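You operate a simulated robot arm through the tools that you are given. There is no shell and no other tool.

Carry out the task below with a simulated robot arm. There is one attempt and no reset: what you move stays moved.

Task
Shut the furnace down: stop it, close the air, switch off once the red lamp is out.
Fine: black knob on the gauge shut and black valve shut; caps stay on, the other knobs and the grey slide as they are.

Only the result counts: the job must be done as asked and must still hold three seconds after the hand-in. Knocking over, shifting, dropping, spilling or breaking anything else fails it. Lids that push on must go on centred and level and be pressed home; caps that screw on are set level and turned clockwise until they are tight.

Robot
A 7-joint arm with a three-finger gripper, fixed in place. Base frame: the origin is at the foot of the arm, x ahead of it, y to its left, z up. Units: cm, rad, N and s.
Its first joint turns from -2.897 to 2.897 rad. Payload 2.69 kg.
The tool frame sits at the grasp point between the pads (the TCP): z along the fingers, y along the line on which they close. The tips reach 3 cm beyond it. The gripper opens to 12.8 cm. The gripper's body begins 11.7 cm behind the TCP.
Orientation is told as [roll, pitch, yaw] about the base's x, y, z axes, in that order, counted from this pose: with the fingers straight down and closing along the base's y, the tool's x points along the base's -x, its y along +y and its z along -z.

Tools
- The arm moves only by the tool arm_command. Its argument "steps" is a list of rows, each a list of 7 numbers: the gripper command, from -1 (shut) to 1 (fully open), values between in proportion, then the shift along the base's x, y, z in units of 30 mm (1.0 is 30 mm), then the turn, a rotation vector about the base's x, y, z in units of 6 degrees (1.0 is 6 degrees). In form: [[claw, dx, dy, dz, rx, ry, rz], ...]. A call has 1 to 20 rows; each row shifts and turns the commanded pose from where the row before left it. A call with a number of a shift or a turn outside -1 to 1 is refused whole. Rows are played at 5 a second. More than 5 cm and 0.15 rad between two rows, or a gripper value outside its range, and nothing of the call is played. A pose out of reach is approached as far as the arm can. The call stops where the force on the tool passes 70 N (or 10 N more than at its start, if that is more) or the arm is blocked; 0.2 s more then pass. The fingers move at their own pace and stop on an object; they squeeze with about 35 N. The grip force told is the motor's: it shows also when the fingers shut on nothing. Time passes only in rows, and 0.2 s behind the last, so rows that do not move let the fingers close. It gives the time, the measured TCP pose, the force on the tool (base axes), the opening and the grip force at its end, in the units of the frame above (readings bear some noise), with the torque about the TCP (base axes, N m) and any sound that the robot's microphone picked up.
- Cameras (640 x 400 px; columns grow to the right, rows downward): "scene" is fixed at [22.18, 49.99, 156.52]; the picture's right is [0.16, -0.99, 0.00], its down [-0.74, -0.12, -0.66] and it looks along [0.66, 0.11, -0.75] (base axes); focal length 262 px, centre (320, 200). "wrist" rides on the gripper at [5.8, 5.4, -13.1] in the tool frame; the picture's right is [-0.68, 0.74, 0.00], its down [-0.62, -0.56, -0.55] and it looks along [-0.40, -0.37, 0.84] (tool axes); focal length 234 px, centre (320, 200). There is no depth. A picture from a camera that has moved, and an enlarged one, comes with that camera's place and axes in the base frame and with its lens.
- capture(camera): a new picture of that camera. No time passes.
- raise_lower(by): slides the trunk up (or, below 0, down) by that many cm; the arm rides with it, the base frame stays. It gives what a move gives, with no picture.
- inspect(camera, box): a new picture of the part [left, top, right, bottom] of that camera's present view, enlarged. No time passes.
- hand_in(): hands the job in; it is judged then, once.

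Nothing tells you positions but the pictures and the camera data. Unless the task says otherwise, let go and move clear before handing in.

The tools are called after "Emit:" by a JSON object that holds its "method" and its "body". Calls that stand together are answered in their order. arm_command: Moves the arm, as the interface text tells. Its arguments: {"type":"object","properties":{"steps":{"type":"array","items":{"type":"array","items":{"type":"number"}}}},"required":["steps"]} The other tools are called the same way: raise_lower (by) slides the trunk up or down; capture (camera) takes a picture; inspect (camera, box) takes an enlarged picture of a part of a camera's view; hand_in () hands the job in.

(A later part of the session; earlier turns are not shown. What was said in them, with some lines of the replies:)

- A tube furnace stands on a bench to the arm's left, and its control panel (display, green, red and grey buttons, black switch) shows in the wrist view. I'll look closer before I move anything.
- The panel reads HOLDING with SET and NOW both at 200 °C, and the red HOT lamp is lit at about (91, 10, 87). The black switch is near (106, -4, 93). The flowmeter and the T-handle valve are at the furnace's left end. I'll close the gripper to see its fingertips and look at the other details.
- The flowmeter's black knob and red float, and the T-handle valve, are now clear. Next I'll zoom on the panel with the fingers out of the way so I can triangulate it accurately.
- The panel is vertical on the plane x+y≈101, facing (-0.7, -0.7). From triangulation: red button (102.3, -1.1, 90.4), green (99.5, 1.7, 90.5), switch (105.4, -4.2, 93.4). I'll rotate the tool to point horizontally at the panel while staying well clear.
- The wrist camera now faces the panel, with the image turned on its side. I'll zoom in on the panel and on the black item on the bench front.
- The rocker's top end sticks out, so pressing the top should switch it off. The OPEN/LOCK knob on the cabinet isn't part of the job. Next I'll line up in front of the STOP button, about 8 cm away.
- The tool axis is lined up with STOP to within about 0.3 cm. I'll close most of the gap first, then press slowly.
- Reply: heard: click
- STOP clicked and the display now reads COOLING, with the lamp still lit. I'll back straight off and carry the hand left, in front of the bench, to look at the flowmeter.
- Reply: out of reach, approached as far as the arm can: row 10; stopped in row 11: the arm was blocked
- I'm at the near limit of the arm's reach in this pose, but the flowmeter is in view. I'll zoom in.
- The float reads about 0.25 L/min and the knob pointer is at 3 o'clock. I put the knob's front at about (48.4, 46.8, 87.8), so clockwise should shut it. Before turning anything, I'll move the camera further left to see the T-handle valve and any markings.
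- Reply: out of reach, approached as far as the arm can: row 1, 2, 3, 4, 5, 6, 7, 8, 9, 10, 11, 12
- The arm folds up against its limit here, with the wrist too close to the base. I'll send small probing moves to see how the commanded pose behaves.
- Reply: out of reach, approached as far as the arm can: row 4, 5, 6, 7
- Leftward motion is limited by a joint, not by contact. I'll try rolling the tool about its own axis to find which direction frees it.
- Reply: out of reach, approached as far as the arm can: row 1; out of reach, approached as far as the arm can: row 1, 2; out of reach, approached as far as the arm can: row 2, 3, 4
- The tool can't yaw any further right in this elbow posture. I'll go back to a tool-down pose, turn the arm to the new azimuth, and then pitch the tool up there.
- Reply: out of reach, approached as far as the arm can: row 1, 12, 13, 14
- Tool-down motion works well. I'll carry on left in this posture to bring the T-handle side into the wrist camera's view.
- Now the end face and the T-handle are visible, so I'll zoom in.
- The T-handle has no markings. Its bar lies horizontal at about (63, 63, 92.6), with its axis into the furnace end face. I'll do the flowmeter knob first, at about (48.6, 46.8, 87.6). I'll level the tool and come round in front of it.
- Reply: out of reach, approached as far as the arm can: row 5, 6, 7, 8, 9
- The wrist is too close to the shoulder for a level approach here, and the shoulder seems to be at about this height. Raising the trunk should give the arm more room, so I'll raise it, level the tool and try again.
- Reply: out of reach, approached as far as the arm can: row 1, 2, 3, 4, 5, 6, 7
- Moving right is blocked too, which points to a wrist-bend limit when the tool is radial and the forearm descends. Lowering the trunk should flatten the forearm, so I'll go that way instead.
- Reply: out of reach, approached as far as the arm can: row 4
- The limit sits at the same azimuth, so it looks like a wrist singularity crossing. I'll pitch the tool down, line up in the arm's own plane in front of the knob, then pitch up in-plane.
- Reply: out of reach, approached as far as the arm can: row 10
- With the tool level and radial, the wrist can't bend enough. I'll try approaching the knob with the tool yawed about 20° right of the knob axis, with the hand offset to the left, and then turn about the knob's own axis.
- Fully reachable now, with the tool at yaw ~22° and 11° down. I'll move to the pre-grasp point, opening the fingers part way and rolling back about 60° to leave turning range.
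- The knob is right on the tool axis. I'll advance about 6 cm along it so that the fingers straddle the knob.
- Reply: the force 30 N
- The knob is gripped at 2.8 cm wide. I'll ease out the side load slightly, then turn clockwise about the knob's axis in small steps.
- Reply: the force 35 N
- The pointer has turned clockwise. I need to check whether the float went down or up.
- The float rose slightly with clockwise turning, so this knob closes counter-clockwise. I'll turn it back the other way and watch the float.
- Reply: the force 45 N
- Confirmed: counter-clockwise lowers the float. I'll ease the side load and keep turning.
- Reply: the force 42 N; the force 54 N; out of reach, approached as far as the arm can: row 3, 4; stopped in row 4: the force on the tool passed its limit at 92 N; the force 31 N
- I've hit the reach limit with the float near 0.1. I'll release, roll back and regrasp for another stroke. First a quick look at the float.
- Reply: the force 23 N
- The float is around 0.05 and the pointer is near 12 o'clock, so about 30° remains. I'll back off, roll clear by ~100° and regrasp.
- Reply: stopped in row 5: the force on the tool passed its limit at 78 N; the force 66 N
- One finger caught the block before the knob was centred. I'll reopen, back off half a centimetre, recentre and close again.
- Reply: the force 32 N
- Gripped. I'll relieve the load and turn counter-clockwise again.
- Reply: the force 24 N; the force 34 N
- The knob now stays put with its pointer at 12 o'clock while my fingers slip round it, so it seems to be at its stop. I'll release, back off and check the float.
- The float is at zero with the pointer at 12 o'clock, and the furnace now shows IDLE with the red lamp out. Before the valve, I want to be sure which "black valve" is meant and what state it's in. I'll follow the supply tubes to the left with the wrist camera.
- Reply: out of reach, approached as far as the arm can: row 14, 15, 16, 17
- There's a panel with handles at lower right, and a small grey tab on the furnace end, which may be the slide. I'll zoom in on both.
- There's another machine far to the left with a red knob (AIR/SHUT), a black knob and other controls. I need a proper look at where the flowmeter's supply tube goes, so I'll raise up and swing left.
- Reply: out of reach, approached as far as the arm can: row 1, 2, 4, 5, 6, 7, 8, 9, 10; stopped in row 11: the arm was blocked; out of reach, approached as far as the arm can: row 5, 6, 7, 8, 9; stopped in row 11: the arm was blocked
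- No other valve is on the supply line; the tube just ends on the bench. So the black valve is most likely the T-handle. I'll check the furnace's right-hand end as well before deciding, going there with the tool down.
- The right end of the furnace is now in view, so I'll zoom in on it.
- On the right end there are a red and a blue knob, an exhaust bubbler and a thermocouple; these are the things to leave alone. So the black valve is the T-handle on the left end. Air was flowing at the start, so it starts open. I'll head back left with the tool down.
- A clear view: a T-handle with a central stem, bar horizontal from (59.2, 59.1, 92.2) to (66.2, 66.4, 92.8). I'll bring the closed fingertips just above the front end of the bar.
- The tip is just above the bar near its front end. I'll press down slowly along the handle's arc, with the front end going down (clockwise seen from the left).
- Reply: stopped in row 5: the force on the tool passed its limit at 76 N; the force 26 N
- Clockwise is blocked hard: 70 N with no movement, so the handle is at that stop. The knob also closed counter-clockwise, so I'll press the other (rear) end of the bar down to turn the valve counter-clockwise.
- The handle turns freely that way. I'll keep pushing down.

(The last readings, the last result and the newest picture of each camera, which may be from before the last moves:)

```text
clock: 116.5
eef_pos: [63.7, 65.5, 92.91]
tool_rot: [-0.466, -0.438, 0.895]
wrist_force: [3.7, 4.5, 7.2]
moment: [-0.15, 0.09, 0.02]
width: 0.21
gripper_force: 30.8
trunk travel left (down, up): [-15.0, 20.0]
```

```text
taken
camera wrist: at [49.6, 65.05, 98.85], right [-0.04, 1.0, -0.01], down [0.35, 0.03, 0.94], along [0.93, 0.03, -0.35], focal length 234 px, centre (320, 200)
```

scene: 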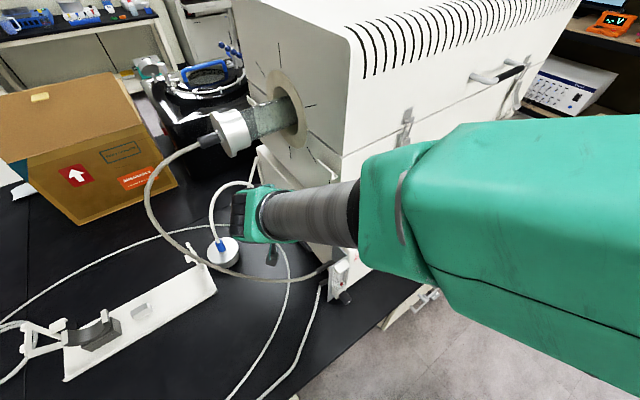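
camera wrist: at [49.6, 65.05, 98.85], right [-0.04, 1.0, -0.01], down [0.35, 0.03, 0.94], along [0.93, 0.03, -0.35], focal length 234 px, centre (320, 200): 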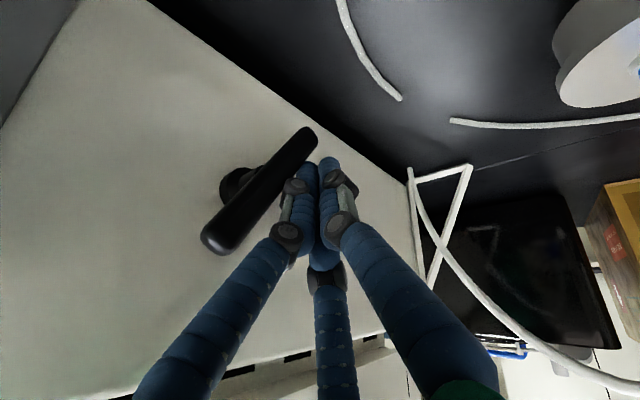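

About 50° so far. Now I'll move around to the front and push the raised end backwards to finish the turn.

Emit:
{"method": "arm_command", "body": {"steps": [[-1, -0.6, 0.6, 0.4, 0, 0, 0], [-1, -0.6, 0.6, 0.7, 0, 0, 0], [-1, 0, 0, 0.9, 0, 0, 0], [-1, -0.62, -0.62, 0.2, 0, 0, 0], [-1, -0.62, -0.62, 0.2, 0, 0, 0], [-1, -0.62, -0.62, 0.2, 0, 0, 0], [-1, -0.62, -0.62, 0.2, 0, 0, 0], [-1, 0, 0, 0, 0, 0, 0]]}}

Emit:
{"method": "capture", "body": {"camera": "wrist"}}

```text
clock: 118.3
eef_pos: [52.63, 61.48, 101.26]
tool_rot: [-0.468, -0.436, 0.893]
wrist_force: [-1.4, -0.5, -0.1]
moment: [0.0, 0.01, 0.02]
width: 0.22
gripper_force: 31.6
trunk travel left (down, up): [-15.0, 20.0]
```

```text
taken
camera wrist: at [38.62, 61.07, 107.22], right [-0.04, 1.0, -0.01], down [0.35, 0.03, 0.94], along [0.93, 0.03, -0.35], focal length 234 px, centre (320, 200)
```

wrist: 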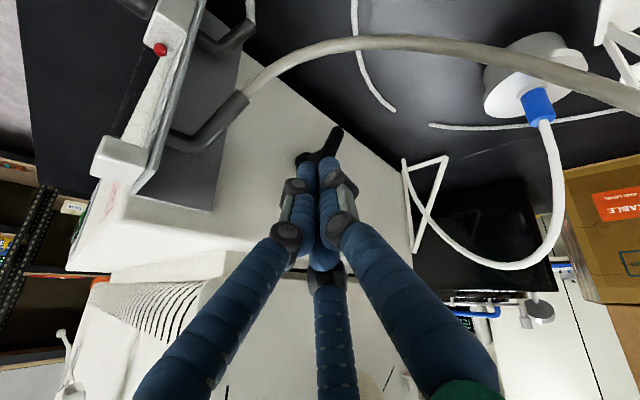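

Emit:
{"method": "arm_command", "body": {"steps": [[-1, 0.55, -0.55, -0.3, 0, 0, 0], [-1, 0.6, -0.6, -0.55, 0, 0, 0], [-1, 0, 0, 0, 0, 0, 0]]}}

Emit:
{"method": "capture", "body": {"camera": "wrist"}}

Emit:
{"method": "inspect", "body": {"camera": "wrist", "box": [240, 90, 400, 220]}}

```text
clock: 119.1
eef_pos: [56.09, 58.23, 98.75]
tool_rot: [-0.468, -0.437, 0.892]
wrist_force: [1.2, -0.1, 0.3]
moment: [0.05, -0.01, 0.02]
width: 0.21
gripper_force: 31.4
trunk travel left (down, up): [-15.0, 20.0]
```

```text
taken
camera wrist: at [42.0, 57.77, 104.72], right [-0.04, 1.0, -0.01], down [0.35, 0.03, 0.93], along [0.93, 0.03, -0.35], focal length 234 px, centre (320, 200)
```

wrist: 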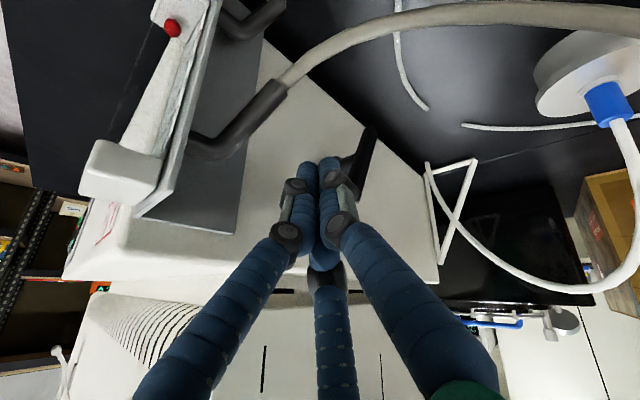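

```text
3.08 times, centred on (320, 155) of wrist
camera zoom: at [42.0, 57.77, 104.72], right [-0.04, 1.0, -0.01], down [0.35, 0.03, 0.93], along [0.93, 0.03, -0.35], focal length 720 px, centre (320, 338)
```

zoom: 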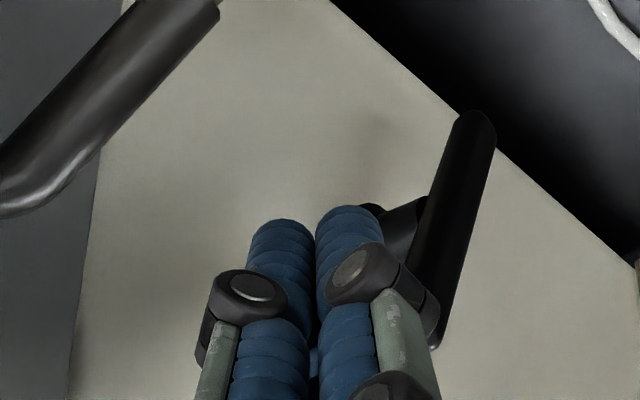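

The handle is already ~70° round. I'll push its upper end backwards until it stops.

Emit:
{"method": "arm_command", "body": {"steps": [[-1, 0.24, 0.22, 0, 0, 0, 0], [-1, 0.24, 0.22, 0, 0, 0, 0], [-1, 0.24, 0.23, 0, 0, 0, 0], [-1, 0.1, 0.1, 0, 0, 0, 0], [-1, 0.1, 0.1, 0, 0, 0, 0], [-1, 0.1, 0.1, 0, 0, 0, 0], [-1, 0.1, 0.1, 0, 0, 0, 0]]}}

Emit:
{"method": "inspect", "body": {"camera": "wrist", "box": [240, 90, 400, 220]}}

```text
clock: 120.7
eef_pos: [59.31, 61.27, 98.73]
tool_rot: [-0.469, -0.434, 0.891]
wrist_force: [-16.4, -6.6, 4.2]
moment: [-0.11, 0.09, -0.04]
width: 0.21
gripper_force: 31.4
trunk travel left (down, up): [-15.0, 20.0]
```

```text
3.08 times, centred on (320, 155) of wrist
camera zoom: at [45.12, 60.83, 104.68], right [-0.04, 1.0, -0.02], down [0.35, 0.03, 0.93], along [0.93, 0.03, -0.35], focal length 720 px, centre (320, 338)
```

zoom: 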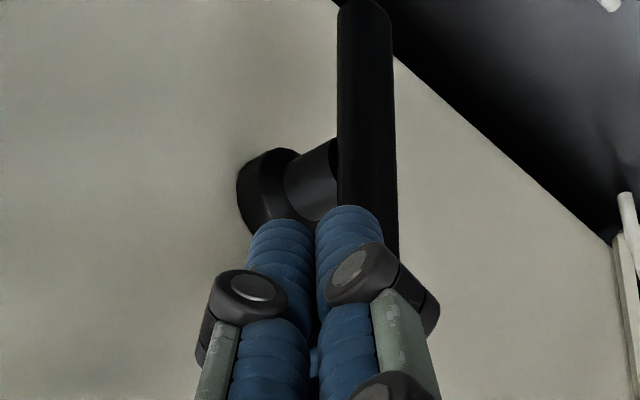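

The handle is now vertical. I'll push slightly more to make sure it's at its stop.

Emit:
{"method": "arm_command", "body": {"steps": [[-1, 0.08, 0.08, 0, 0, 0, 0], [-1, 0.08, 0.08, 0, 0, 0, 0], [-1, 0.06, 0.06, 0, 0, 0, 0]]}}

Emit:
{"method": "inspect", "body": {"camera": "wrist", "box": [240, 90, 400, 220]}}

```text
clock: 121.3
eef_pos: [59.24, 61.33, 98.45]
tool_rot: [-0.47, -0.427, 0.892]
wrist_force: [-33.8, -26.0, 16.2]
moment: [-0.24, -0.02, -0.41]
width: 0.19
gripper_force: 31.3
trunk travel left (down, up): [-15.0, 20.0]
stopped in row 3: the force on the tool passed its limit at 75 N (the readings are from after the stop); the commanded pose is now the measured one
```

```text
3.08 times, centred on (320, 155) of wrist
camera zoom: at [45.25, 60.93, 104.44], right [-0.04, 1.0, -0.02], down [0.36, 0.03, 0.93], along [0.93, 0.03, -0.36], focal length 720 px, centre (320, 338)
```

zoom: 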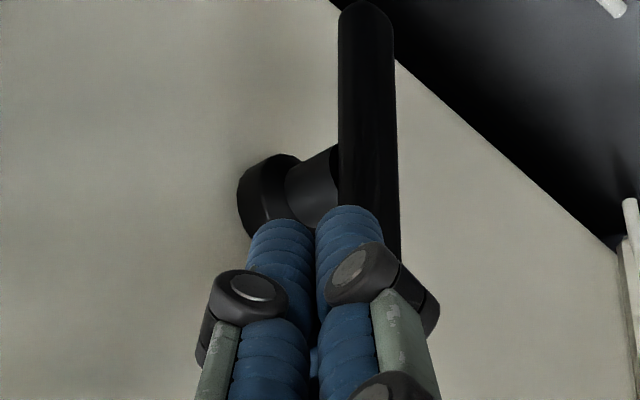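

The handle is vertical and hard against the other stop, so it's a 90° valve. To be sure this is the shut position, I'll briefly reopen the gauge knob and see whether any flow returns, then close it again. Backing away first.

Emit:
{"method": "arm_command", "body": {"steps": [[-1, -0.3, -0.3, 0.1, 0, 0, 0], [-1, -0.7, 0.2, 0.7, 0, 0, 0], [-1, -0.8, 0.2, 0.9, 0, 0, 0], [-1, -0.8, 0, 0.9, 0, 0, 0], [-1, -0.8, -0.6, 0.6, 0.4155, -0.862, 0.288], [-1, -0.8, -0.7, 0.3, 0.4155, -0.862, 0.288], [-1, -0.8, -0.7, 0, 0.4155, -0.862, 0.288], [-1, -0.8, -0.7, 0, 0.4155, -0.862, 0.288], [-1, -0.8, -0.7, 0, 0.4155, -0.862, 0.288], [-1, -0.6, -0.6, 0, 0.4155, -0.862, 0.288], [-1, -0.4, -0.4, 0, 0.4155, -0.862, 0.288], [-1, 0, 0, 0, 0.3, -0.6, 0.2], [-1, 0, 0, 0, 0, 0, 0]]}}

Emit:
{"method": "capture", "body": {"camera": "wrist"}}

Emit:
{"method": "capture", "body": {"camera": "scene"}}

```text
clock: 124.1
eef_pos: [36.96, 48.56, 109.06]
tool_rot: [-1.208, -0.987, 1.651]
wrist_force: [0.5, 0.5, 0.6]
moment: [-0.02, -0.02, -0.02]
width: 0.23
gripper_force: 31.4
trunk travel left (down, up): [-15.0, 20.0]
```

```text
taken
camera wrist: at [23.06, 44.61, 103.99], right [-0.34, 0.92, 0.19], down [-0.29, -0.29, 0.91], along [0.9, 0.25, 0.37], focal length 234 px, centre (320, 200)
```

wrist: 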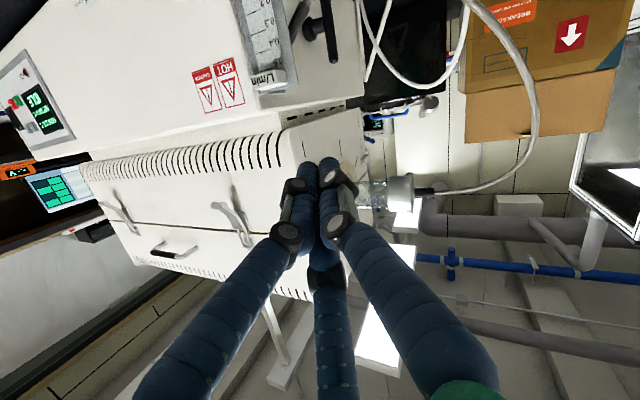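

```text
taken
```

scene: 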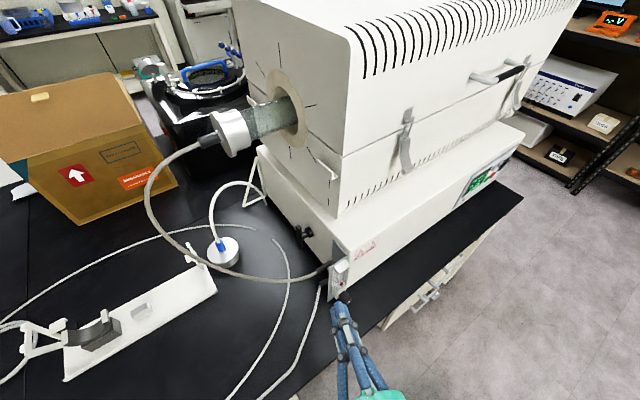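

Emit:
{"method": "raise_lower", "body": {"by": -15}}

Emit:
{"method": "arm_command", "body": {"steps": [[-0.1, 0.2, -0.4, -0.3, 0, 0, 0], [-0.1, 0.3, -0.4, -0.4, 0, 0, 0], [-0.1, 0.3, -0.4, -0.5, 0, 0, 0], [-0.1, 0.4, -0.2, -0.5, 0, 0, 0], [-0.1, 0.28, 0, 0, 0, 0, 0], [-0.1, 0, 0, 0, 0, 0, 0]]}}

Emit:
{"method": "capture", "body": {"camera": "wrist"}}

```text
clock: 125.9
eef_pos: [36.9, 48.56, 94.09]
tool_rot: [-1.208, -0.987, 1.648]
wrist_force: [-0.1, 0.7, 0.1]
moment: [0.02, 0.03, 0.02]
width: 0.22
gripper_force: 31.6
trunk travel left (down, up): [0.0, 35.0]
```

```text
clock: 127.3
eef_pos: [41.52, 44.35, 88.82]
tool_rot: [-1.205, -0.987, 1.648]
wrist_force: [-0.8, 0.0, 0.3]
moment: [-0.01, 0.03, -0.02]
width: 5.73
gripper_force: 0.0
trunk travel left (down, up): [0.0, 35.0]
```

```text
taken
camera wrist: at [27.64, 40.36, 83.93], right [-0.34, 0.92, 0.18], down [-0.29, -0.29, 0.91], along [0.9, 0.25, 0.36], focal length 234 px, centre (320, 200)
```

wrist: 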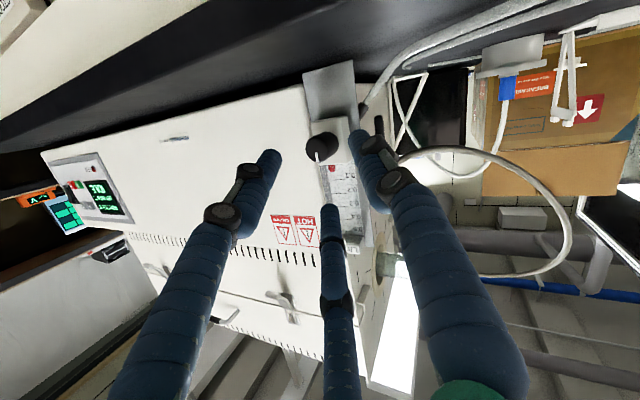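

Emit:
{"method": "arm_command", "body": {"steps": [[-0.1, 0.45, 0.18, -0.11, 0, 0, 0], [-0.1, 0.45, 0.18, -0.11, 0, 0, 0], [-0.1, 0.45, 0.18, -0.11, 0, 0, 0], [-0.1, 0.43, 0.19, -0.08, 0, 0, 0], [-0.1, 0, 0, 0, 0, 0, 0], [-0.5, 0, 0, 0, 0, 0, 0], [-1, 0, 0, 0, 0, 0, 0], [-1, 0, 0, 0, 0, 0, 0], [-1, 0, 0, 0, 0, 0, 0]]}}

Emit:
{"method": "inspect", "body": {"camera": "wrist", "box": [220, 80, 420, 240]}}

Emit:
{"method": "inspect", "body": {"camera": "scene", "box": [300, 230, 370, 310]}}

```text
clock: 129.3
eef_pos: [46.88, 46.57, 87.8]
tool_rot: [-1.21, -0.988, 1.646]
wrist_force: [17.8, -18.9, 17.4]
moment: [0.29, -0.65, -0.63]
width: 2.92
gripper_force: 35.1
trunk travel left (down, up): [0.0, 35.0]
```

```text
2.50 times, centred on (320, 160) of wrist
camera zoom: at [33.01, 42.66, 82.75], right [-0.33, 0.92, 0.19], down [-0.29, -0.29, 0.91], along [0.9, 0.25, 0.37], focal length 585 px, centre (320, 300)
```

zoom: 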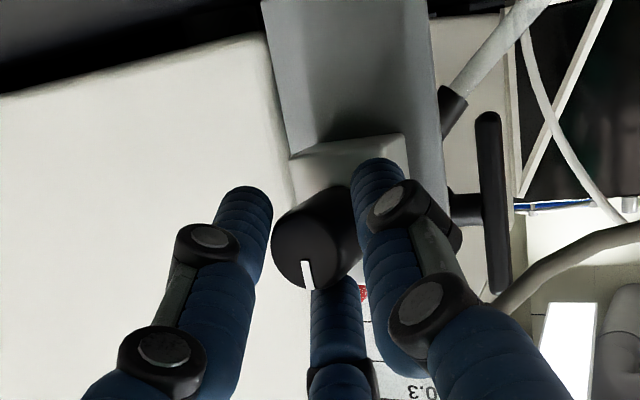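

```text
5.00 times, centred on (335, 270) of scene
camera zoom: at [22.18, 49.99, 156.52], right [0.16, -0.99, 0.0], down [-0.74, -0.12, -0.66], along [0.66, 0.11, -0.75], focal length 1312 px, centre (245, -150)
```

zoom: 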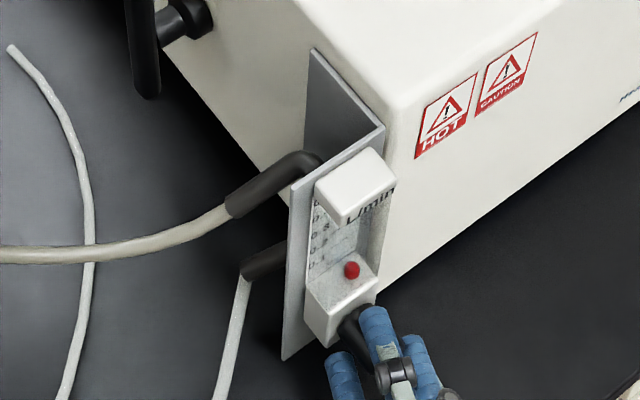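

Emit:
{"method": "arm_command", "body": {"steps": [[-1, 0.04, -0.05, 0.05, 0, 0, 0], [-1, 0.016, -0.016, 0.02, 0.7071, 0.7071, 0], [-1, 0.016, -0.016, 0.02, 0.7071, 0.7071, 0], [-1, 0.016, -0.016, 0.02, 0.7071, 0.7071, 0], [-1, 0.016, -0.016, 0.02, 0.7071, 0.7071, 0], [-1, 0.02, -0.02, 0.01, 0.7071, 0.7071, 0], [-1, 0.02, -0.02, 0.01, 0.7071, 0.7071, 0]]}}

Emit:
{"method": "inspect", "body": {"camera": "wrist", "box": [220, 80, 420, 240]}}

Emit:
{"method": "inspect", "body": {"camera": "scene", "box": [300, 230, 370, 310]}}

```text
clock: 130.9
eef_pos: [47.22, 46.19, 88.17]
tool_rot: [0.179, -1.172, 0.383]
wrist_force: [6.5, 19.0, 21.8]
moment: [0.51, -0.54, 0.66]
width: 2.7
gripper_force: 45.0
trunk travel left (down, up): [0.0, 35.0]
```

```text
2.50 times, centred on (320, 160) of wrist
camera zoom: at [32.13, 43.3, 88.3], right [-0.14, 0.72, 0.67], down [0.09, -0.67, 0.74], along [0.99, 0.16, 0.03], focal length 585 px, centre (320, 300)
```

zoom: 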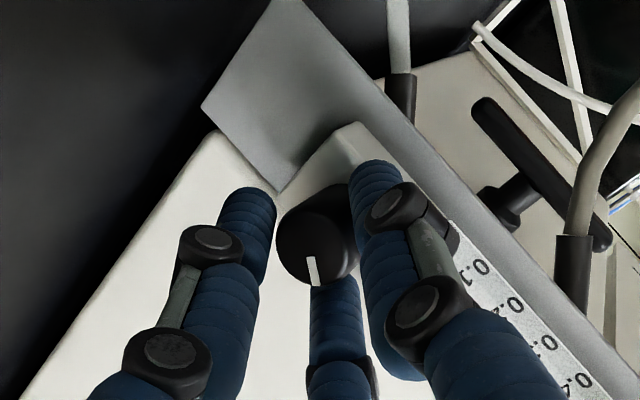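

```text
5.00 times, centred on (335, 270) of scene
camera zoom: at [22.18, 49.99, 156.52], right [0.16, -0.99, 0.0], down [-0.74, -0.12, -0.66], along [0.66, 0.11, -0.75], focal length 1312 px, centre (245, -150)
```

zoom: 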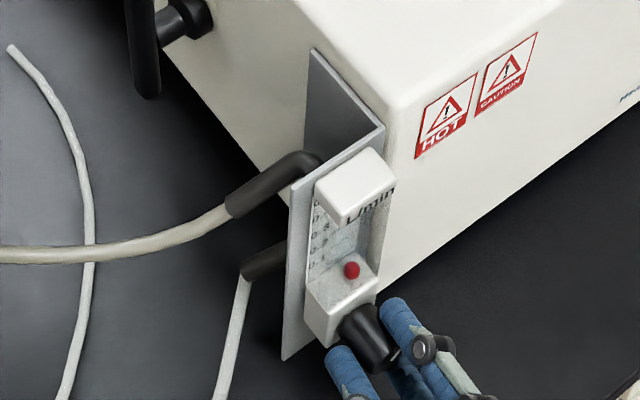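

With the knob reopened by about 40° the float stays at zero, so the valve is confirmed shut. Now I'll turn the knob back counter-clockwise to its stop.

Emit:
{"method": "arm_command", "body": {"steps": [[-1, -0.02, 0.02, -0.01, -0.7071, -0.7071, 0], [-1, -0.02, 0.02, -0.01, -0.7071, -0.7071, 0], [-1, -0.016, 0.016, -0.02, -0.7071, -0.7071, 0], [-1, -0.016, 0.016, -0.02, -0.7071, -0.7071, 0], [-1, -0.016, 0.016, -0.02, -0.7071, -0.7071, 0], [-1, -0.016, 0.016, -0.02, -0.7071, -0.7071, 0], [-1, -0.01, 0.01, -0.02, -0.7071, -0.7071, 0], [-1, -0.01, 0.01, -0.02, -0.7071, -0.7071, 0], [-1, -0.005, 0.01, -0.02, -0.7071, -0.7071, 0]]}}

Emit:
{"method": "inspect", "body": {"camera": "wrist", "box": [220, 80, 420, 240]}}

```text
clock: 132.9
eef_pos: [46.53, 46.29, 87.65]
tool_rot: [-1.478, -0.724, 1.857]
wrist_force: [-5.0, 2.3, 18.8]
moment: [0.6, -0.25, 0.21]
width: 2.7
gripper_force: 45.0
trunk travel left (down, up): [0.0, 35.0]
```

```text
2.50 times, centred on (320, 160) of wrist
camera zoom: at [34.17, 41.04, 80.68], right [-0.34, 0.93, -0.1], down [-0.49, -0.09, 0.87], along [0.8, 0.35, 0.49], focal length 585 px, centre (320, 300)
```

zoom: 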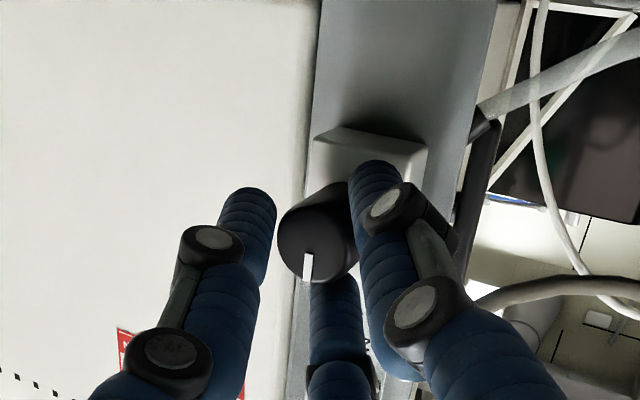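

Emit:
{"method": "arm_command", "body": {"steps": [[-1, 0, 0.005, -0.015, -0.7071, -0.7071, 0], [-1, 0, 0.005, -0.015, -0.7071, -0.7071, 0], [-1, 0, 0.005, -0.015, -0.7071, -0.7071, 0], [-1, 0, 0, -0.015, -0.7071, -0.7071, 0]]}}

Emit:
{"method": "inspect", "body": {"camera": "wrist", "box": [220, 80, 420, 240]}}

```text
clock: 133.9
eef_pos: [46.75, 46.32, 87.21]
tool_rot: [-1.685, -0.343, 1.964]
wrist_force: [-21.3, -9.8, -4.3]
moment: [0.17, 0.49, 0.26]
width: 2.69
gripper_force: 45.1
trunk travel left (down, up): [0.0, 35.0]
```

```text
2.50 times, centred on (320, 160) of wrist
camera zoom: at [36.53, 38.72, 78.88], right [-0.26, 0.85, -0.46], down [-0.72, 0.15, 0.68], along [0.64, 0.51, 0.57], focal length 585 px, centre (320, 300)
```

zoom: 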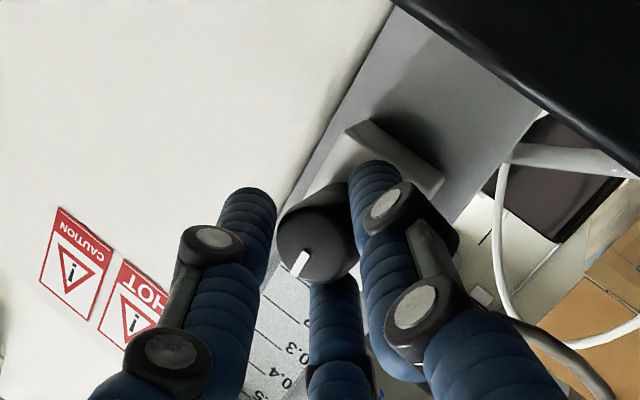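

The knob is back at its stop, with the fingers slipping and the pointer in line with the scale. I'll release and back away, then check the results.

Emit:
{"method": "arm_command", "body": {"steps": [[-0.1, 0, 0, 0, 0, 0, 0], [-0.1, 0, 0, 0, 0, 0, 0], [-0.1, -0.5, -0.19, -0.05, 0, 0, 0], [-0.1, -0.5, -0.19, -0.05, 0, 0, 0], [-0.1, -0.5, -0.19, -0.05, 0, 0, 0], [-0.1, -0.5, -0.1, 0.2, 0, 0, 0], [-0.1, 0, 0, 0, 0, 0, 0]]}}

Emit:
{"method": "capture", "body": {"camera": "wrist"}}

Emit:
{"method": "inspect", "body": {"camera": "scene", "box": [280, 210, 380, 310]}}

Emit:
{"method": "inspect", "body": {"camera": "scene", "box": [300, 230, 370, 310]}}

```text
clock: 135.5
eef_pos: [40.72, 44.58, 87.38]
tool_rot: [-1.686, -0.347, 1.964]
wrist_force: [0.1, -0.2, 0.2]
moment: [-0.01, 0.01, -0.01]
width: 5.77
gripper_force: 0.0
trunk travel left (down, up): [0.0, 35.0]
```

```text
taken
camera wrist: at [30.57, 36.98, 79.12], right [-0.26, 0.85, -0.46], down [-0.72, 0.14, 0.68], along [0.64, 0.51, 0.58], focal length 234 px, centre (320, 200)
```

wrist: 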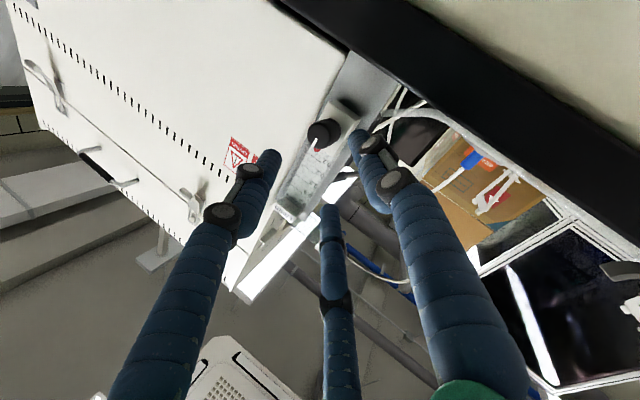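

```text
4.00 times, centred on (330, 260) of scene
camera zoom: at [22.18, 49.99, 156.52], right [0.16, -0.99, 0.0], down [-0.74, -0.12, -0.66], along [0.66, 0.11, -0.75], focal length 1050 px, centre (280, -40)
```

zoom: 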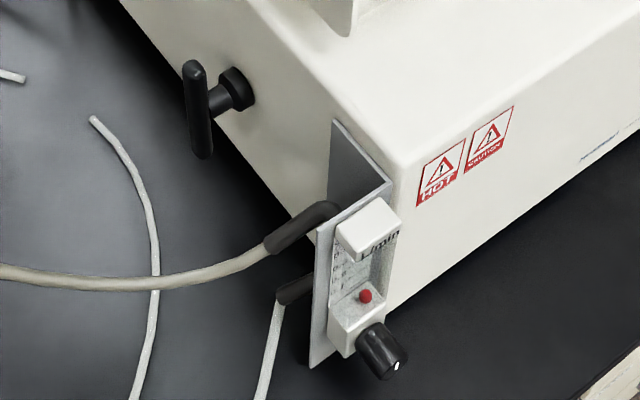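

```text
5.00 times, centred on (335, 270) of scene
camera zoom: at [22.18, 49.99, 156.52], right [0.16, -0.99, 0.0], down [-0.74, -0.12, -0.66], along [0.66, 0.11, -0.75], focal length 1312 px, centre (245, -150)
```

zoom: 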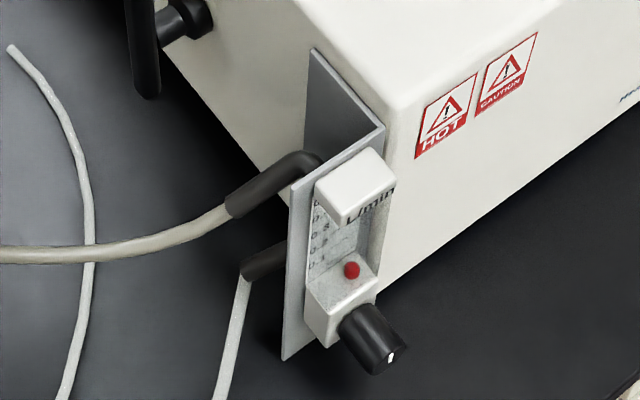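

Everything on the air side is shut: float at zero, knob pointer up, T-handle vertical. Next is the power switch. I'll raise the trunk, go tool-down, swing right and pitch up in front of the panel.

Emit:
{"method": "raise_lower", "body": {"by": 15}}

Emit:
{"method": "arm_command", "body": {"steps": [[-1, 0, 0, 0.5, -0.347, 0.938, 0], [-1, 0, 0, 0.5, -0.347, 0.938, 0], [-1, 0, 0, 0.5, -0.347, 0.938, 0], [-1, 0, 0, 0.5, -0.347, 0.938, 0], [-1, 0, 0, 0.5, -0.347, 0.938, 0], [-1, 0, 0, 0.5, -0.347, 0.938, 0], [-1, 0, 0, 0.5, -0.347, 0.938, 0], [-1, 0, 0, 0.5, -0.347, 0.938, 0], [-1, 0, 0, 0.5, -0.347, 0.938, 0], [-1, 0, 0, 0.5, -0.347, 0.938, 0], [-1, 0, 0, 0.5, -0.347, 0.938, 0], [-1, 0, 0, 0.5, -0.347, 0.938, 0], [-1, 0.2, -0.4, 0, -0.347, 0.938, 0], [-1, 0.2, -0.4, 0, -0.347, 0.938, 0], [-1, 0.2, -0.5, 0, -0.347, 0.938, 0], [-1, 0.2, -0.5, 0, -0.347, 0.938, 0], [-1, 0, 0, 0, 0, 0, 0]]}}

Emit:
{"method": "capture", "body": {"camera": "wrist"}}

Emit:
{"method": "capture", "body": {"camera": "scene"}}

```text
clock: 137.2
eef_pos: [40.81, 44.63, 102.49]
tool_rot: [-1.688, -0.349, 1.966]
wrist_force: [-0.2, -0.4, 0.4]
moment: [0.02, 0.02, 0.01]
width: 5.77
gripper_force: 0.1
trunk travel left (down, up): [-15.0, 20.0]
```

```text
clock: 140.8
eef_pos: [43.42, 39.27, 120.5]
tool_rot: [-0.004, -0.002, 1.577]
wrist_force: [0.9, 0.4, 0.0]
moment: [-0.01, 0.03, 0.0]
width: 0.24
gripper_force: 31.6
trunk travel left (down, up): [-15.0, 20.0]
```

```text
taken
camera wrist: at [38.03, 33.47, 133.61], right [-0.74, 0.67, 0.0], down [0.56, 0.62, 0.55], along [0.37, 0.41, -0.83], focal length 234 px, centre (320, 200)
```

wrist: 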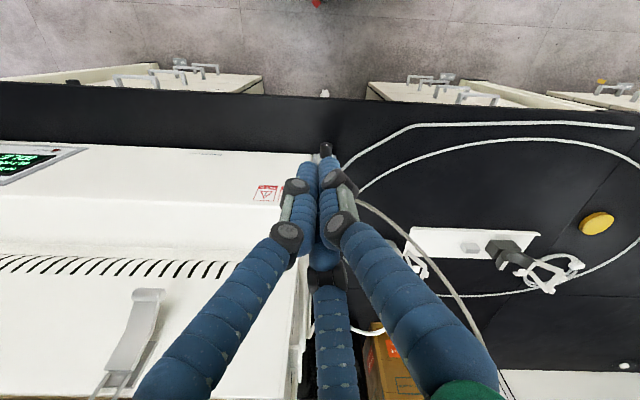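

```text
taken
```

scene: 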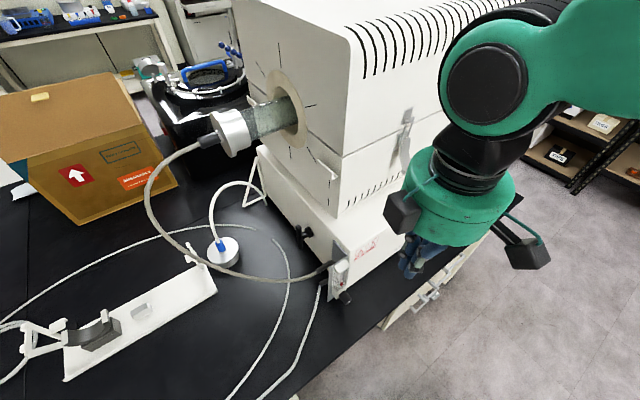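

Emit:
{"method": "arm_command", "body": {"steps": [[-1, 0.4, -0.98, 0, 0, 0, -0.9], [-1, 0.4, -0.98, 0, 0, 0, -0.9], [-1, 0.45, -0.98, 0, 0, 0, -0.9], [-1, 0.45, -0.98, 0, 0, 0, -0.9], [-1, 0.45, -0.98, 0, 0, 0, -0.9], [-1, 0.45, -0.98, 0, 0, 0, -0.9], [-1, 0.45, -0.98, 0, 0, 0, -0.9], [-1, 0.45, -0.98, 0, 0, 0, -0.9], [-1, 0.5, -0.98, 0, 0, 0, -0.9], [-1, 0.5, -0.98, 0, 0, 0, -0.9], [-1, 0.5, -0.98, 0, 0, 0, -0.9], [-1, 0.5, -0.98, 0, 0, 0, -0.9], [-1, 0.5, -0.98, 0, 0, 0, -0.9], [-1, 0.5, -0.98, 0, 0, 0, -0.9], [-1, 0.5, -0.98, 0, 0, 0, -0.9], [-1, 0.5, -0.98, 0, 0, 0, -0.9], [-1, 0.5, -0.98, -0.5, 0, 0, -0.6], [-1, 0.5, -0.9, -0.5, 0, 0, 0], [-1, 0, 0, 0, 0, 0, 0]]}}

Emit:
{"method": "arm_command", "body": {"steps": [[-1, 0.3, 0, -0.4, 0.7071, -0.7071, 0], [-1, 0.3, 0, -0.4, 0.7071, -0.7071, 0], [-1, 0.3, 0, -0.4, 0.7071, -0.7071, 0], [-1, 0.3, 0, -0.4, 0.7071, -0.7071, 0], [-1, 0.3, 0, -0.4, 0.7071, -0.7071, 0], [-1, 0.3, 0, -0.4, 0.7071, -0.7071, 0], [-1, 0.3, 0, -0.4, 0.7071, -0.7071, 0], [-1, 0.3, 0, -0.4, 0.7071, -0.7071, 0], [-1, 0.3, 0, -0.4, 0.7071, -0.7071, 0], [-1, 0.3, 0, -0.4, 0.7071, -0.7071, 0], [-1, 0.3, 0, 0, 0.7071, -0.7071, 0], [-1, 0.3, 0, 0, 0.7071, -0.7071, 0], [-1, 0.3, 0, 0, 0.7071, -0.7071, 0], [-1, 0.3, 0, 0, 0.7071, -0.7071, 0], [-1, 0.3, 0, 0, 0.7071, -0.7071, 0], [-1, 0, 0, 0, 0, 0, 0]]}}

Emit:
{"method": "capture", "body": {"camera": "wrist"}}

Emit:
{"method": "capture", "body": {"camera": "scene"}}

```text
clock: 144.8
eef_pos: [68.98, -13.59, 117.51]
tool_rot: [-0.003, -0.002, 0.004]
wrist_force: [0.1, 0.4, -0.2]
moment: [0.03, 0.05, 0.01]
width: 0.21
gripper_force: 31.7
trunk travel left (down, up): [-15.0, 20.0]
```

```text
clock: 148.2
eef_pos: [82.28, -13.36, 105.52]
tool_rot: [1.566, -0.788, -0.788]
wrist_force: [0.5, -0.3, -0.2]
moment: [0.05, -0.03, 0.06]
width: 0.2
gripper_force: 31.8
trunk travel left (down, up): [-15.0, 20.0]
```

```text
taken
camera wrist: at [67.42, -16.89, 105.19], right [-0.03, 0.03, 1.0], down [0.2, -0.98, 0.04], along [0.98, 0.2, 0.02], focal length 234 px, centre (320, 200)
```

wrist: 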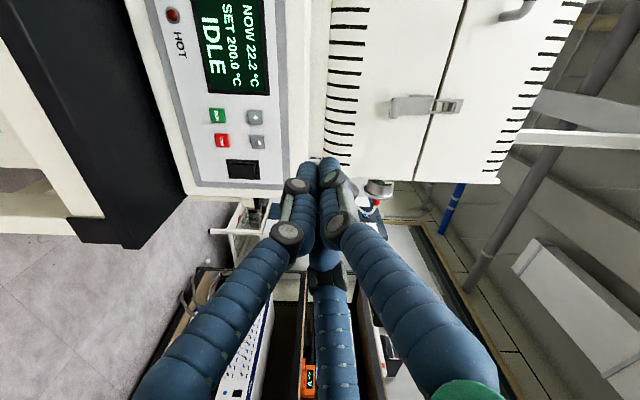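

```text
taken
```

scene: 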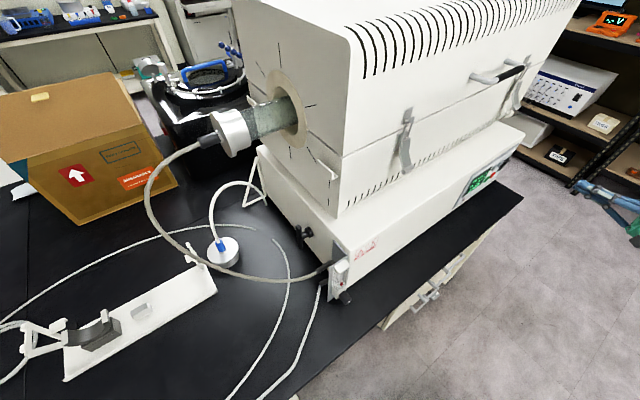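

The panel shows IDLE at 22 °C with the HOT lamp dark. I'll get a close look at the rocker for an accurate position.

Emit:
{"method": "inspect", "body": {"camera": "wrist", "box": [200, 95, 280, 190]}}

```text
4.21 times, centred on (240, 142) of wrist
camera zoom: at [67.42, -16.89, 105.19], right [-0.03, 0.03, 1.0], down [0.2, -0.98, 0.04], along [0.98, 0.2, 0.02], focal length 986 px, centre (657, 442)
```

zoom: 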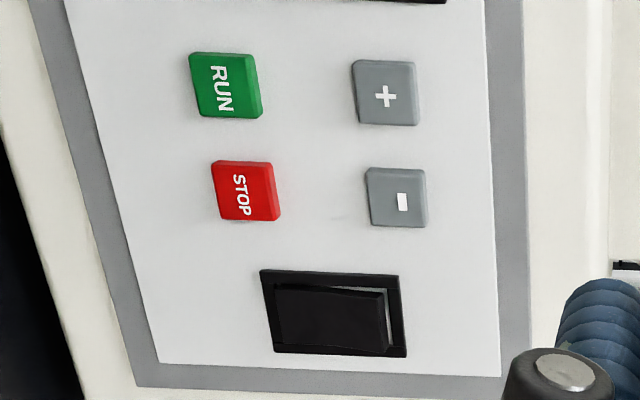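

Emit:
{"method": "arm_command", "body": {"steps": [[-1, 0.926, 0.117, -0.639, 0, 0, 0], [-1, 0.926, 0.117, -0.639, 0, 0, 0], [-1, 0.926, 0.117, -0.639, 0, 0, 0], [-1, 0.926, 0.117, -0.639, 0, 0, 0], [-1, 0.926, 0.117, -0.639, 0, 0, 0], [-1, 0.926, 0.117, -0.639, 0, 0, 0], [-1, 0, 0, 0, 0, 0, 0]]}}

Emit:
{"method": "capture", "body": {"camera": "wrist"}}

```text
clock: 149.8
eef_pos: [98.9, -11.3, 93.96]
tool_rot: [1.565, -0.79, -0.784]
wrist_force: [0.3, 0.2, -0.7]
moment: [0.04, -0.04, 0.03]
width: 0.2
gripper_force: 31.2
trunk travel left (down, up): [-15.0, 20.0]
```

```text
taken
camera wrist: at [84.08, -14.83, 93.8], right [-0.03, 0.04, 1.0], down [0.2, -0.98, 0.04], along [0.98, 0.2, 0.02], focal length 234 px, centre (320, 200)
```

wrist: 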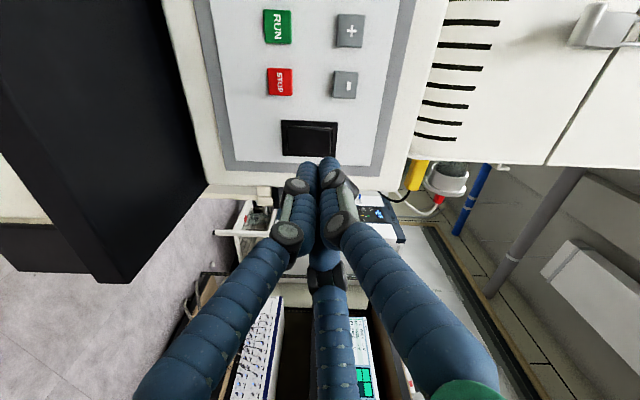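

Emit:
{"method": "arm_command", "body": {"steps": [[-1, 0.28, 0.36, 0.02, 0, 0, 0], [-1, 0.3, 0.34, 0.02, 0, 0, 0], [-1, 0.354, 0.354, 0, 0, 0, 0], [-1, 0.118, 0.118, 0, 0, 0, 0], [-1, 0.06, 0.06, 0, 0, 0, 0], [-1, 0.06, 0.06, 0, 0, 0, 0], [-1, 0.06, 0.06, 0, 0, 0, 0], [-1, 0, 0, 0, 0, 0, 0]]}}

Emit:
{"method": "inspect", "body": {"camera": "wrist", "box": [220, 60, 420, 220]}}

Emit:
{"method": "inspect", "body": {"camera": "scene", "box": [455, 140, 555, 220]}}

```text
clock: 151.6
eef_pos: [102.45, -7.37, 94.21]
tool_rot: [1.568, -0.788, -0.785]
wrist_force: [0.1, 0.0, -0.5]
moment: [0.02, 0.0, 0.03]
width: 0.22
gripper_force: 31.1
trunk travel left (down, up): [-15.0, 20.0]
```

```text
2.50 times, centred on (320, 140) of wrist
camera zoom: at [87.67, -10.92, 93.89], right [-0.03, 0.04, 1.0], down [0.2, -0.98, 0.04], along [0.98, 0.2, 0.02], focal length 585 px, centre (320, 350)
```

zoom: 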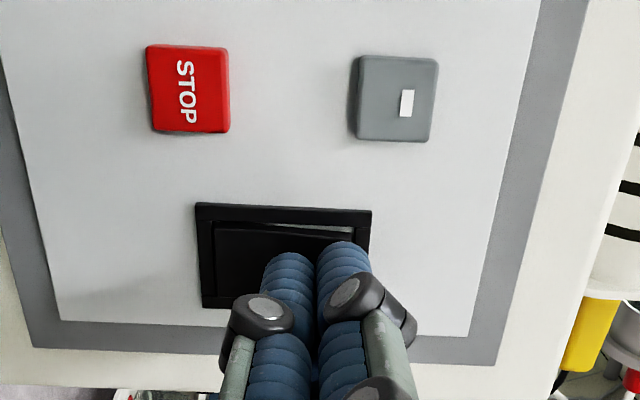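

```text
5.00 times, centred on (505, 180) of scene
camera zoom: at [22.18, 49.99, 156.52], right [0.16, -0.99, 0.0], down [-0.74, -0.12, -0.66], along [0.66, 0.11, -0.75], focal length 1312 px, centre (-605, 300)
```

zoom: 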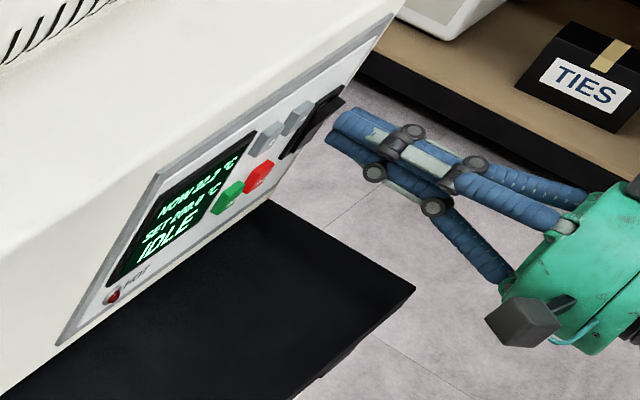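

Emit:
{"method": "arm_command", "body": {"steps": [[-1, 0.06, 0.06, 0, 0, 0, 0], [-1, 0.06, 0.06, 0, 0, 0, 0], [-1, 0.06, 0.06, 0, 0, 0, 0], [-1, 0.06, 0.06, 0, 0, 0, 0], [-1, 0.06, 0.06, 0, 0, 0, 0], [-1, 0.06, 0.06, 0, 0, 0, 0]]}}

Emit:
{"method": "inspect", "body": {"camera": "wrist", "box": [220, 60, 420, 220]}}

Emit:
{"method": "inspect", "body": {"camera": "scene", "box": [455, 140, 555, 220]}}

```text
clock: 153.0
eef_pos: [103.24, -6.94, 94.1]
tool_rot: [1.568, -0.786, -0.791]
wrist_force: [-25.6, -14.2, 8.5]
moment: [-0.02, 0.04, 0.44]
width: 0.59
gripper_force: 31.2
trunk travel left (down, up): [-15.0, 20.0]
stopped in row 6: the force on the tool passed its limit at 75 N (the readings are from after the stop); the commanded pose is now the measured one
```

```text
2.50 times, centred on (320, 140) of wrist
camera zoom: at [88.31, -10.38, 93.75], right [-0.03, 0.03, 1.0], down [0.19, -0.98, 0.04], along [0.98, 0.2, 0.02], focal length 585 px, centre (320, 350)
```

zoom: 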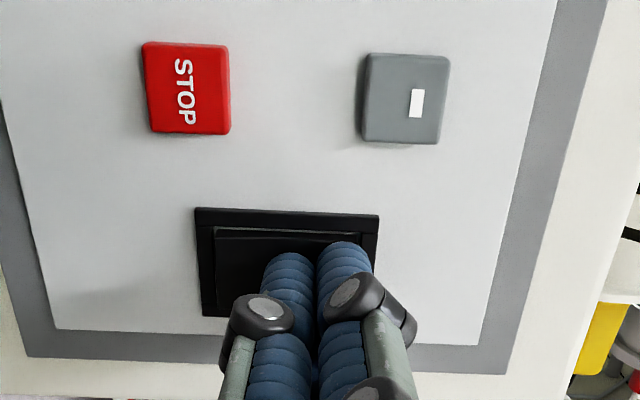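

```text
5.00 times, centred on (505, 180) of scene
camera zoom: at [22.18, 49.99, 156.52], right [0.16, -0.99, 0.0], down [-0.74, -0.12, -0.66], along [0.66, 0.11, -0.75], focal length 1312 px, centre (-605, 300)
```

zoom: 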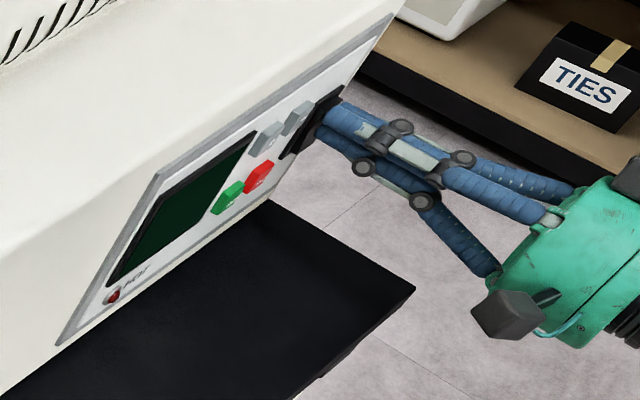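

The display has gone dark, so the furnace is off. I'll back straight off and check that the rocker stays in the off position.

Emit:
{"method": "arm_command", "body": {"steps": [[-1, -0.2, -0.2, 0, 0, 0, 0], [-1, -0.7, -0.7, 0, 0, 0, 0], [-1, -0.7, -0.7, 0, 0, 0, 0], [-1, -0.7, -0.7, 0, 0, 0, 0], [-1, -0.7, -0.7, 0, 0, 0, 0], [-1, -0.7, -0.7, 0.1, 0, 0, 0], [-1, -0.7, -0.7, 0.2, 0, 0, 0], [-1, 0, 0, 0, 0, 0, 0], [-1, 0, 0, 0, 0, 0, 0]]}}

Emit:
{"method": "capture", "body": {"camera": "wrist"}}

Emit:
{"method": "capture", "body": {"camera": "scene"}}

Emit:
{"method": "inspect", "body": {"camera": "scene", "box": [455, 140, 535, 210]}}

Emit:
{"method": "inspect", "body": {"camera": "scene", "box": [280, 210, 380, 310]}}

```text
clock: 155.0
eef_pos: [89.82, -19.73, 95.0]
tool_rot: [1.564, -0.786, -0.787]
wrist_force: [0.8, 0.2, 0.1]
moment: [0.0, 0.0, -0.01]
width: 0.23
gripper_force: 31.7
trunk travel left (down, up): [-15.0, 20.0]
```

```text
taken
camera wrist: at [75.06, -23.15, 94.66], right [-0.03, 0.03, 1.0], down [0.2, -0.98, 0.04], along [0.98, 0.2, 0.02], focal length 234 px, centre (320, 200)
```

wrist: 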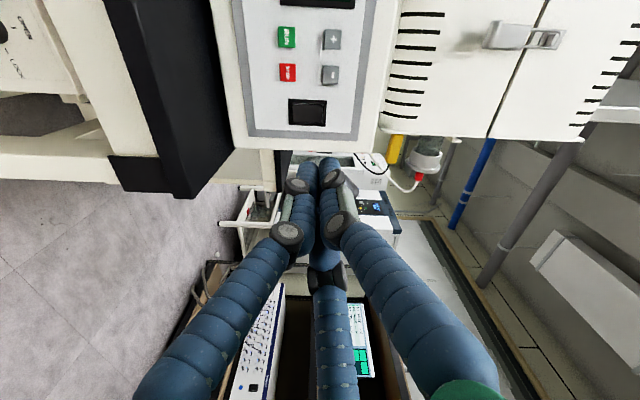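

```text
taken
```

scene: 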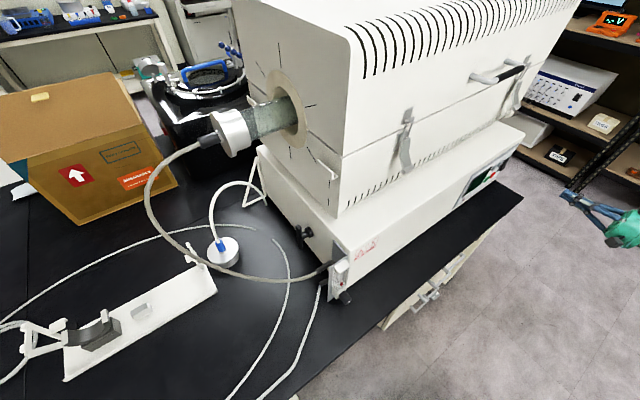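

```text
5.71 times, centred on (495, 175) of scene
camera zoom: at [22.18, 49.99, 156.52], right [0.16, -0.99, 0.0], down [-0.74, -0.12, -0.66], along [0.66, 0.11, -0.75], focal length 1500 px, centre (-680, 343)
```

zoom: 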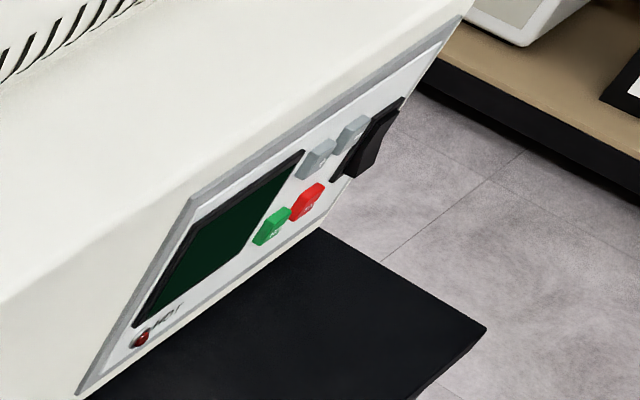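

```text
4.00 times, centred on (330, 260) of scene
camera zoom: at [22.18, 49.99, 156.52], right [0.16, -0.99, 0.0], down [-0.74, -0.12, -0.66], along [0.66, 0.11, -0.75], focal length 1050 px, centre (280, -40)
```

zoom: 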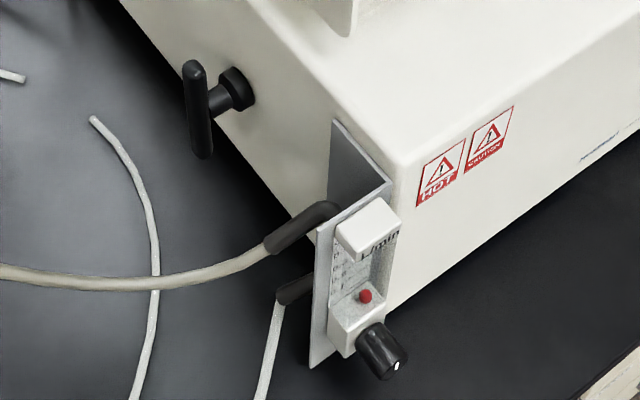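

The rocker has flipped, the display and lamp are dark, the float is at zero, and both the knob and the T-handle valve are shut. The hand is clear of everything and nothing else has been disturbed, so I'm handing in.

Emit:
{"method": "hand_in", "body": {}}

```text
The job is handed in.
```

The furnace is shut down and I've handed the job in; no verdict came back with the hand-in.

- **Stop:** I pressed STOP and it clicked. The display went from HOLDING to COOLING, then IDLE. It read 22 °C before I switched off.
- **Air:** The black knob on the gauge closes counter-clockwise. I turned it to its stop, and the float dropped from about 0.2 L/min to zero. The T-handle on the left end was the only black valve I could find, so I took it as the one meant. I turned it a quarter turn counter-clockwise to its stop.
- **Valve check:** The T-handle has no markings, so I reopened the gauge knob briefly after turning it. The float stayed at zero, which shows the valve is shut, and I then closed the knob again.
- **Power:** Once the red lamp was out I pressed the rocker switch. The display went dark and the rocker stayed in its new position after I backed off.

I did not touch the caps, the red and blue knobs on the right end, or the OPEN/LOCK knob on the cabinet. I never identified the grey slide for certain, but I touched nothing that looked like one. In the last pictures nothing else looked moved.
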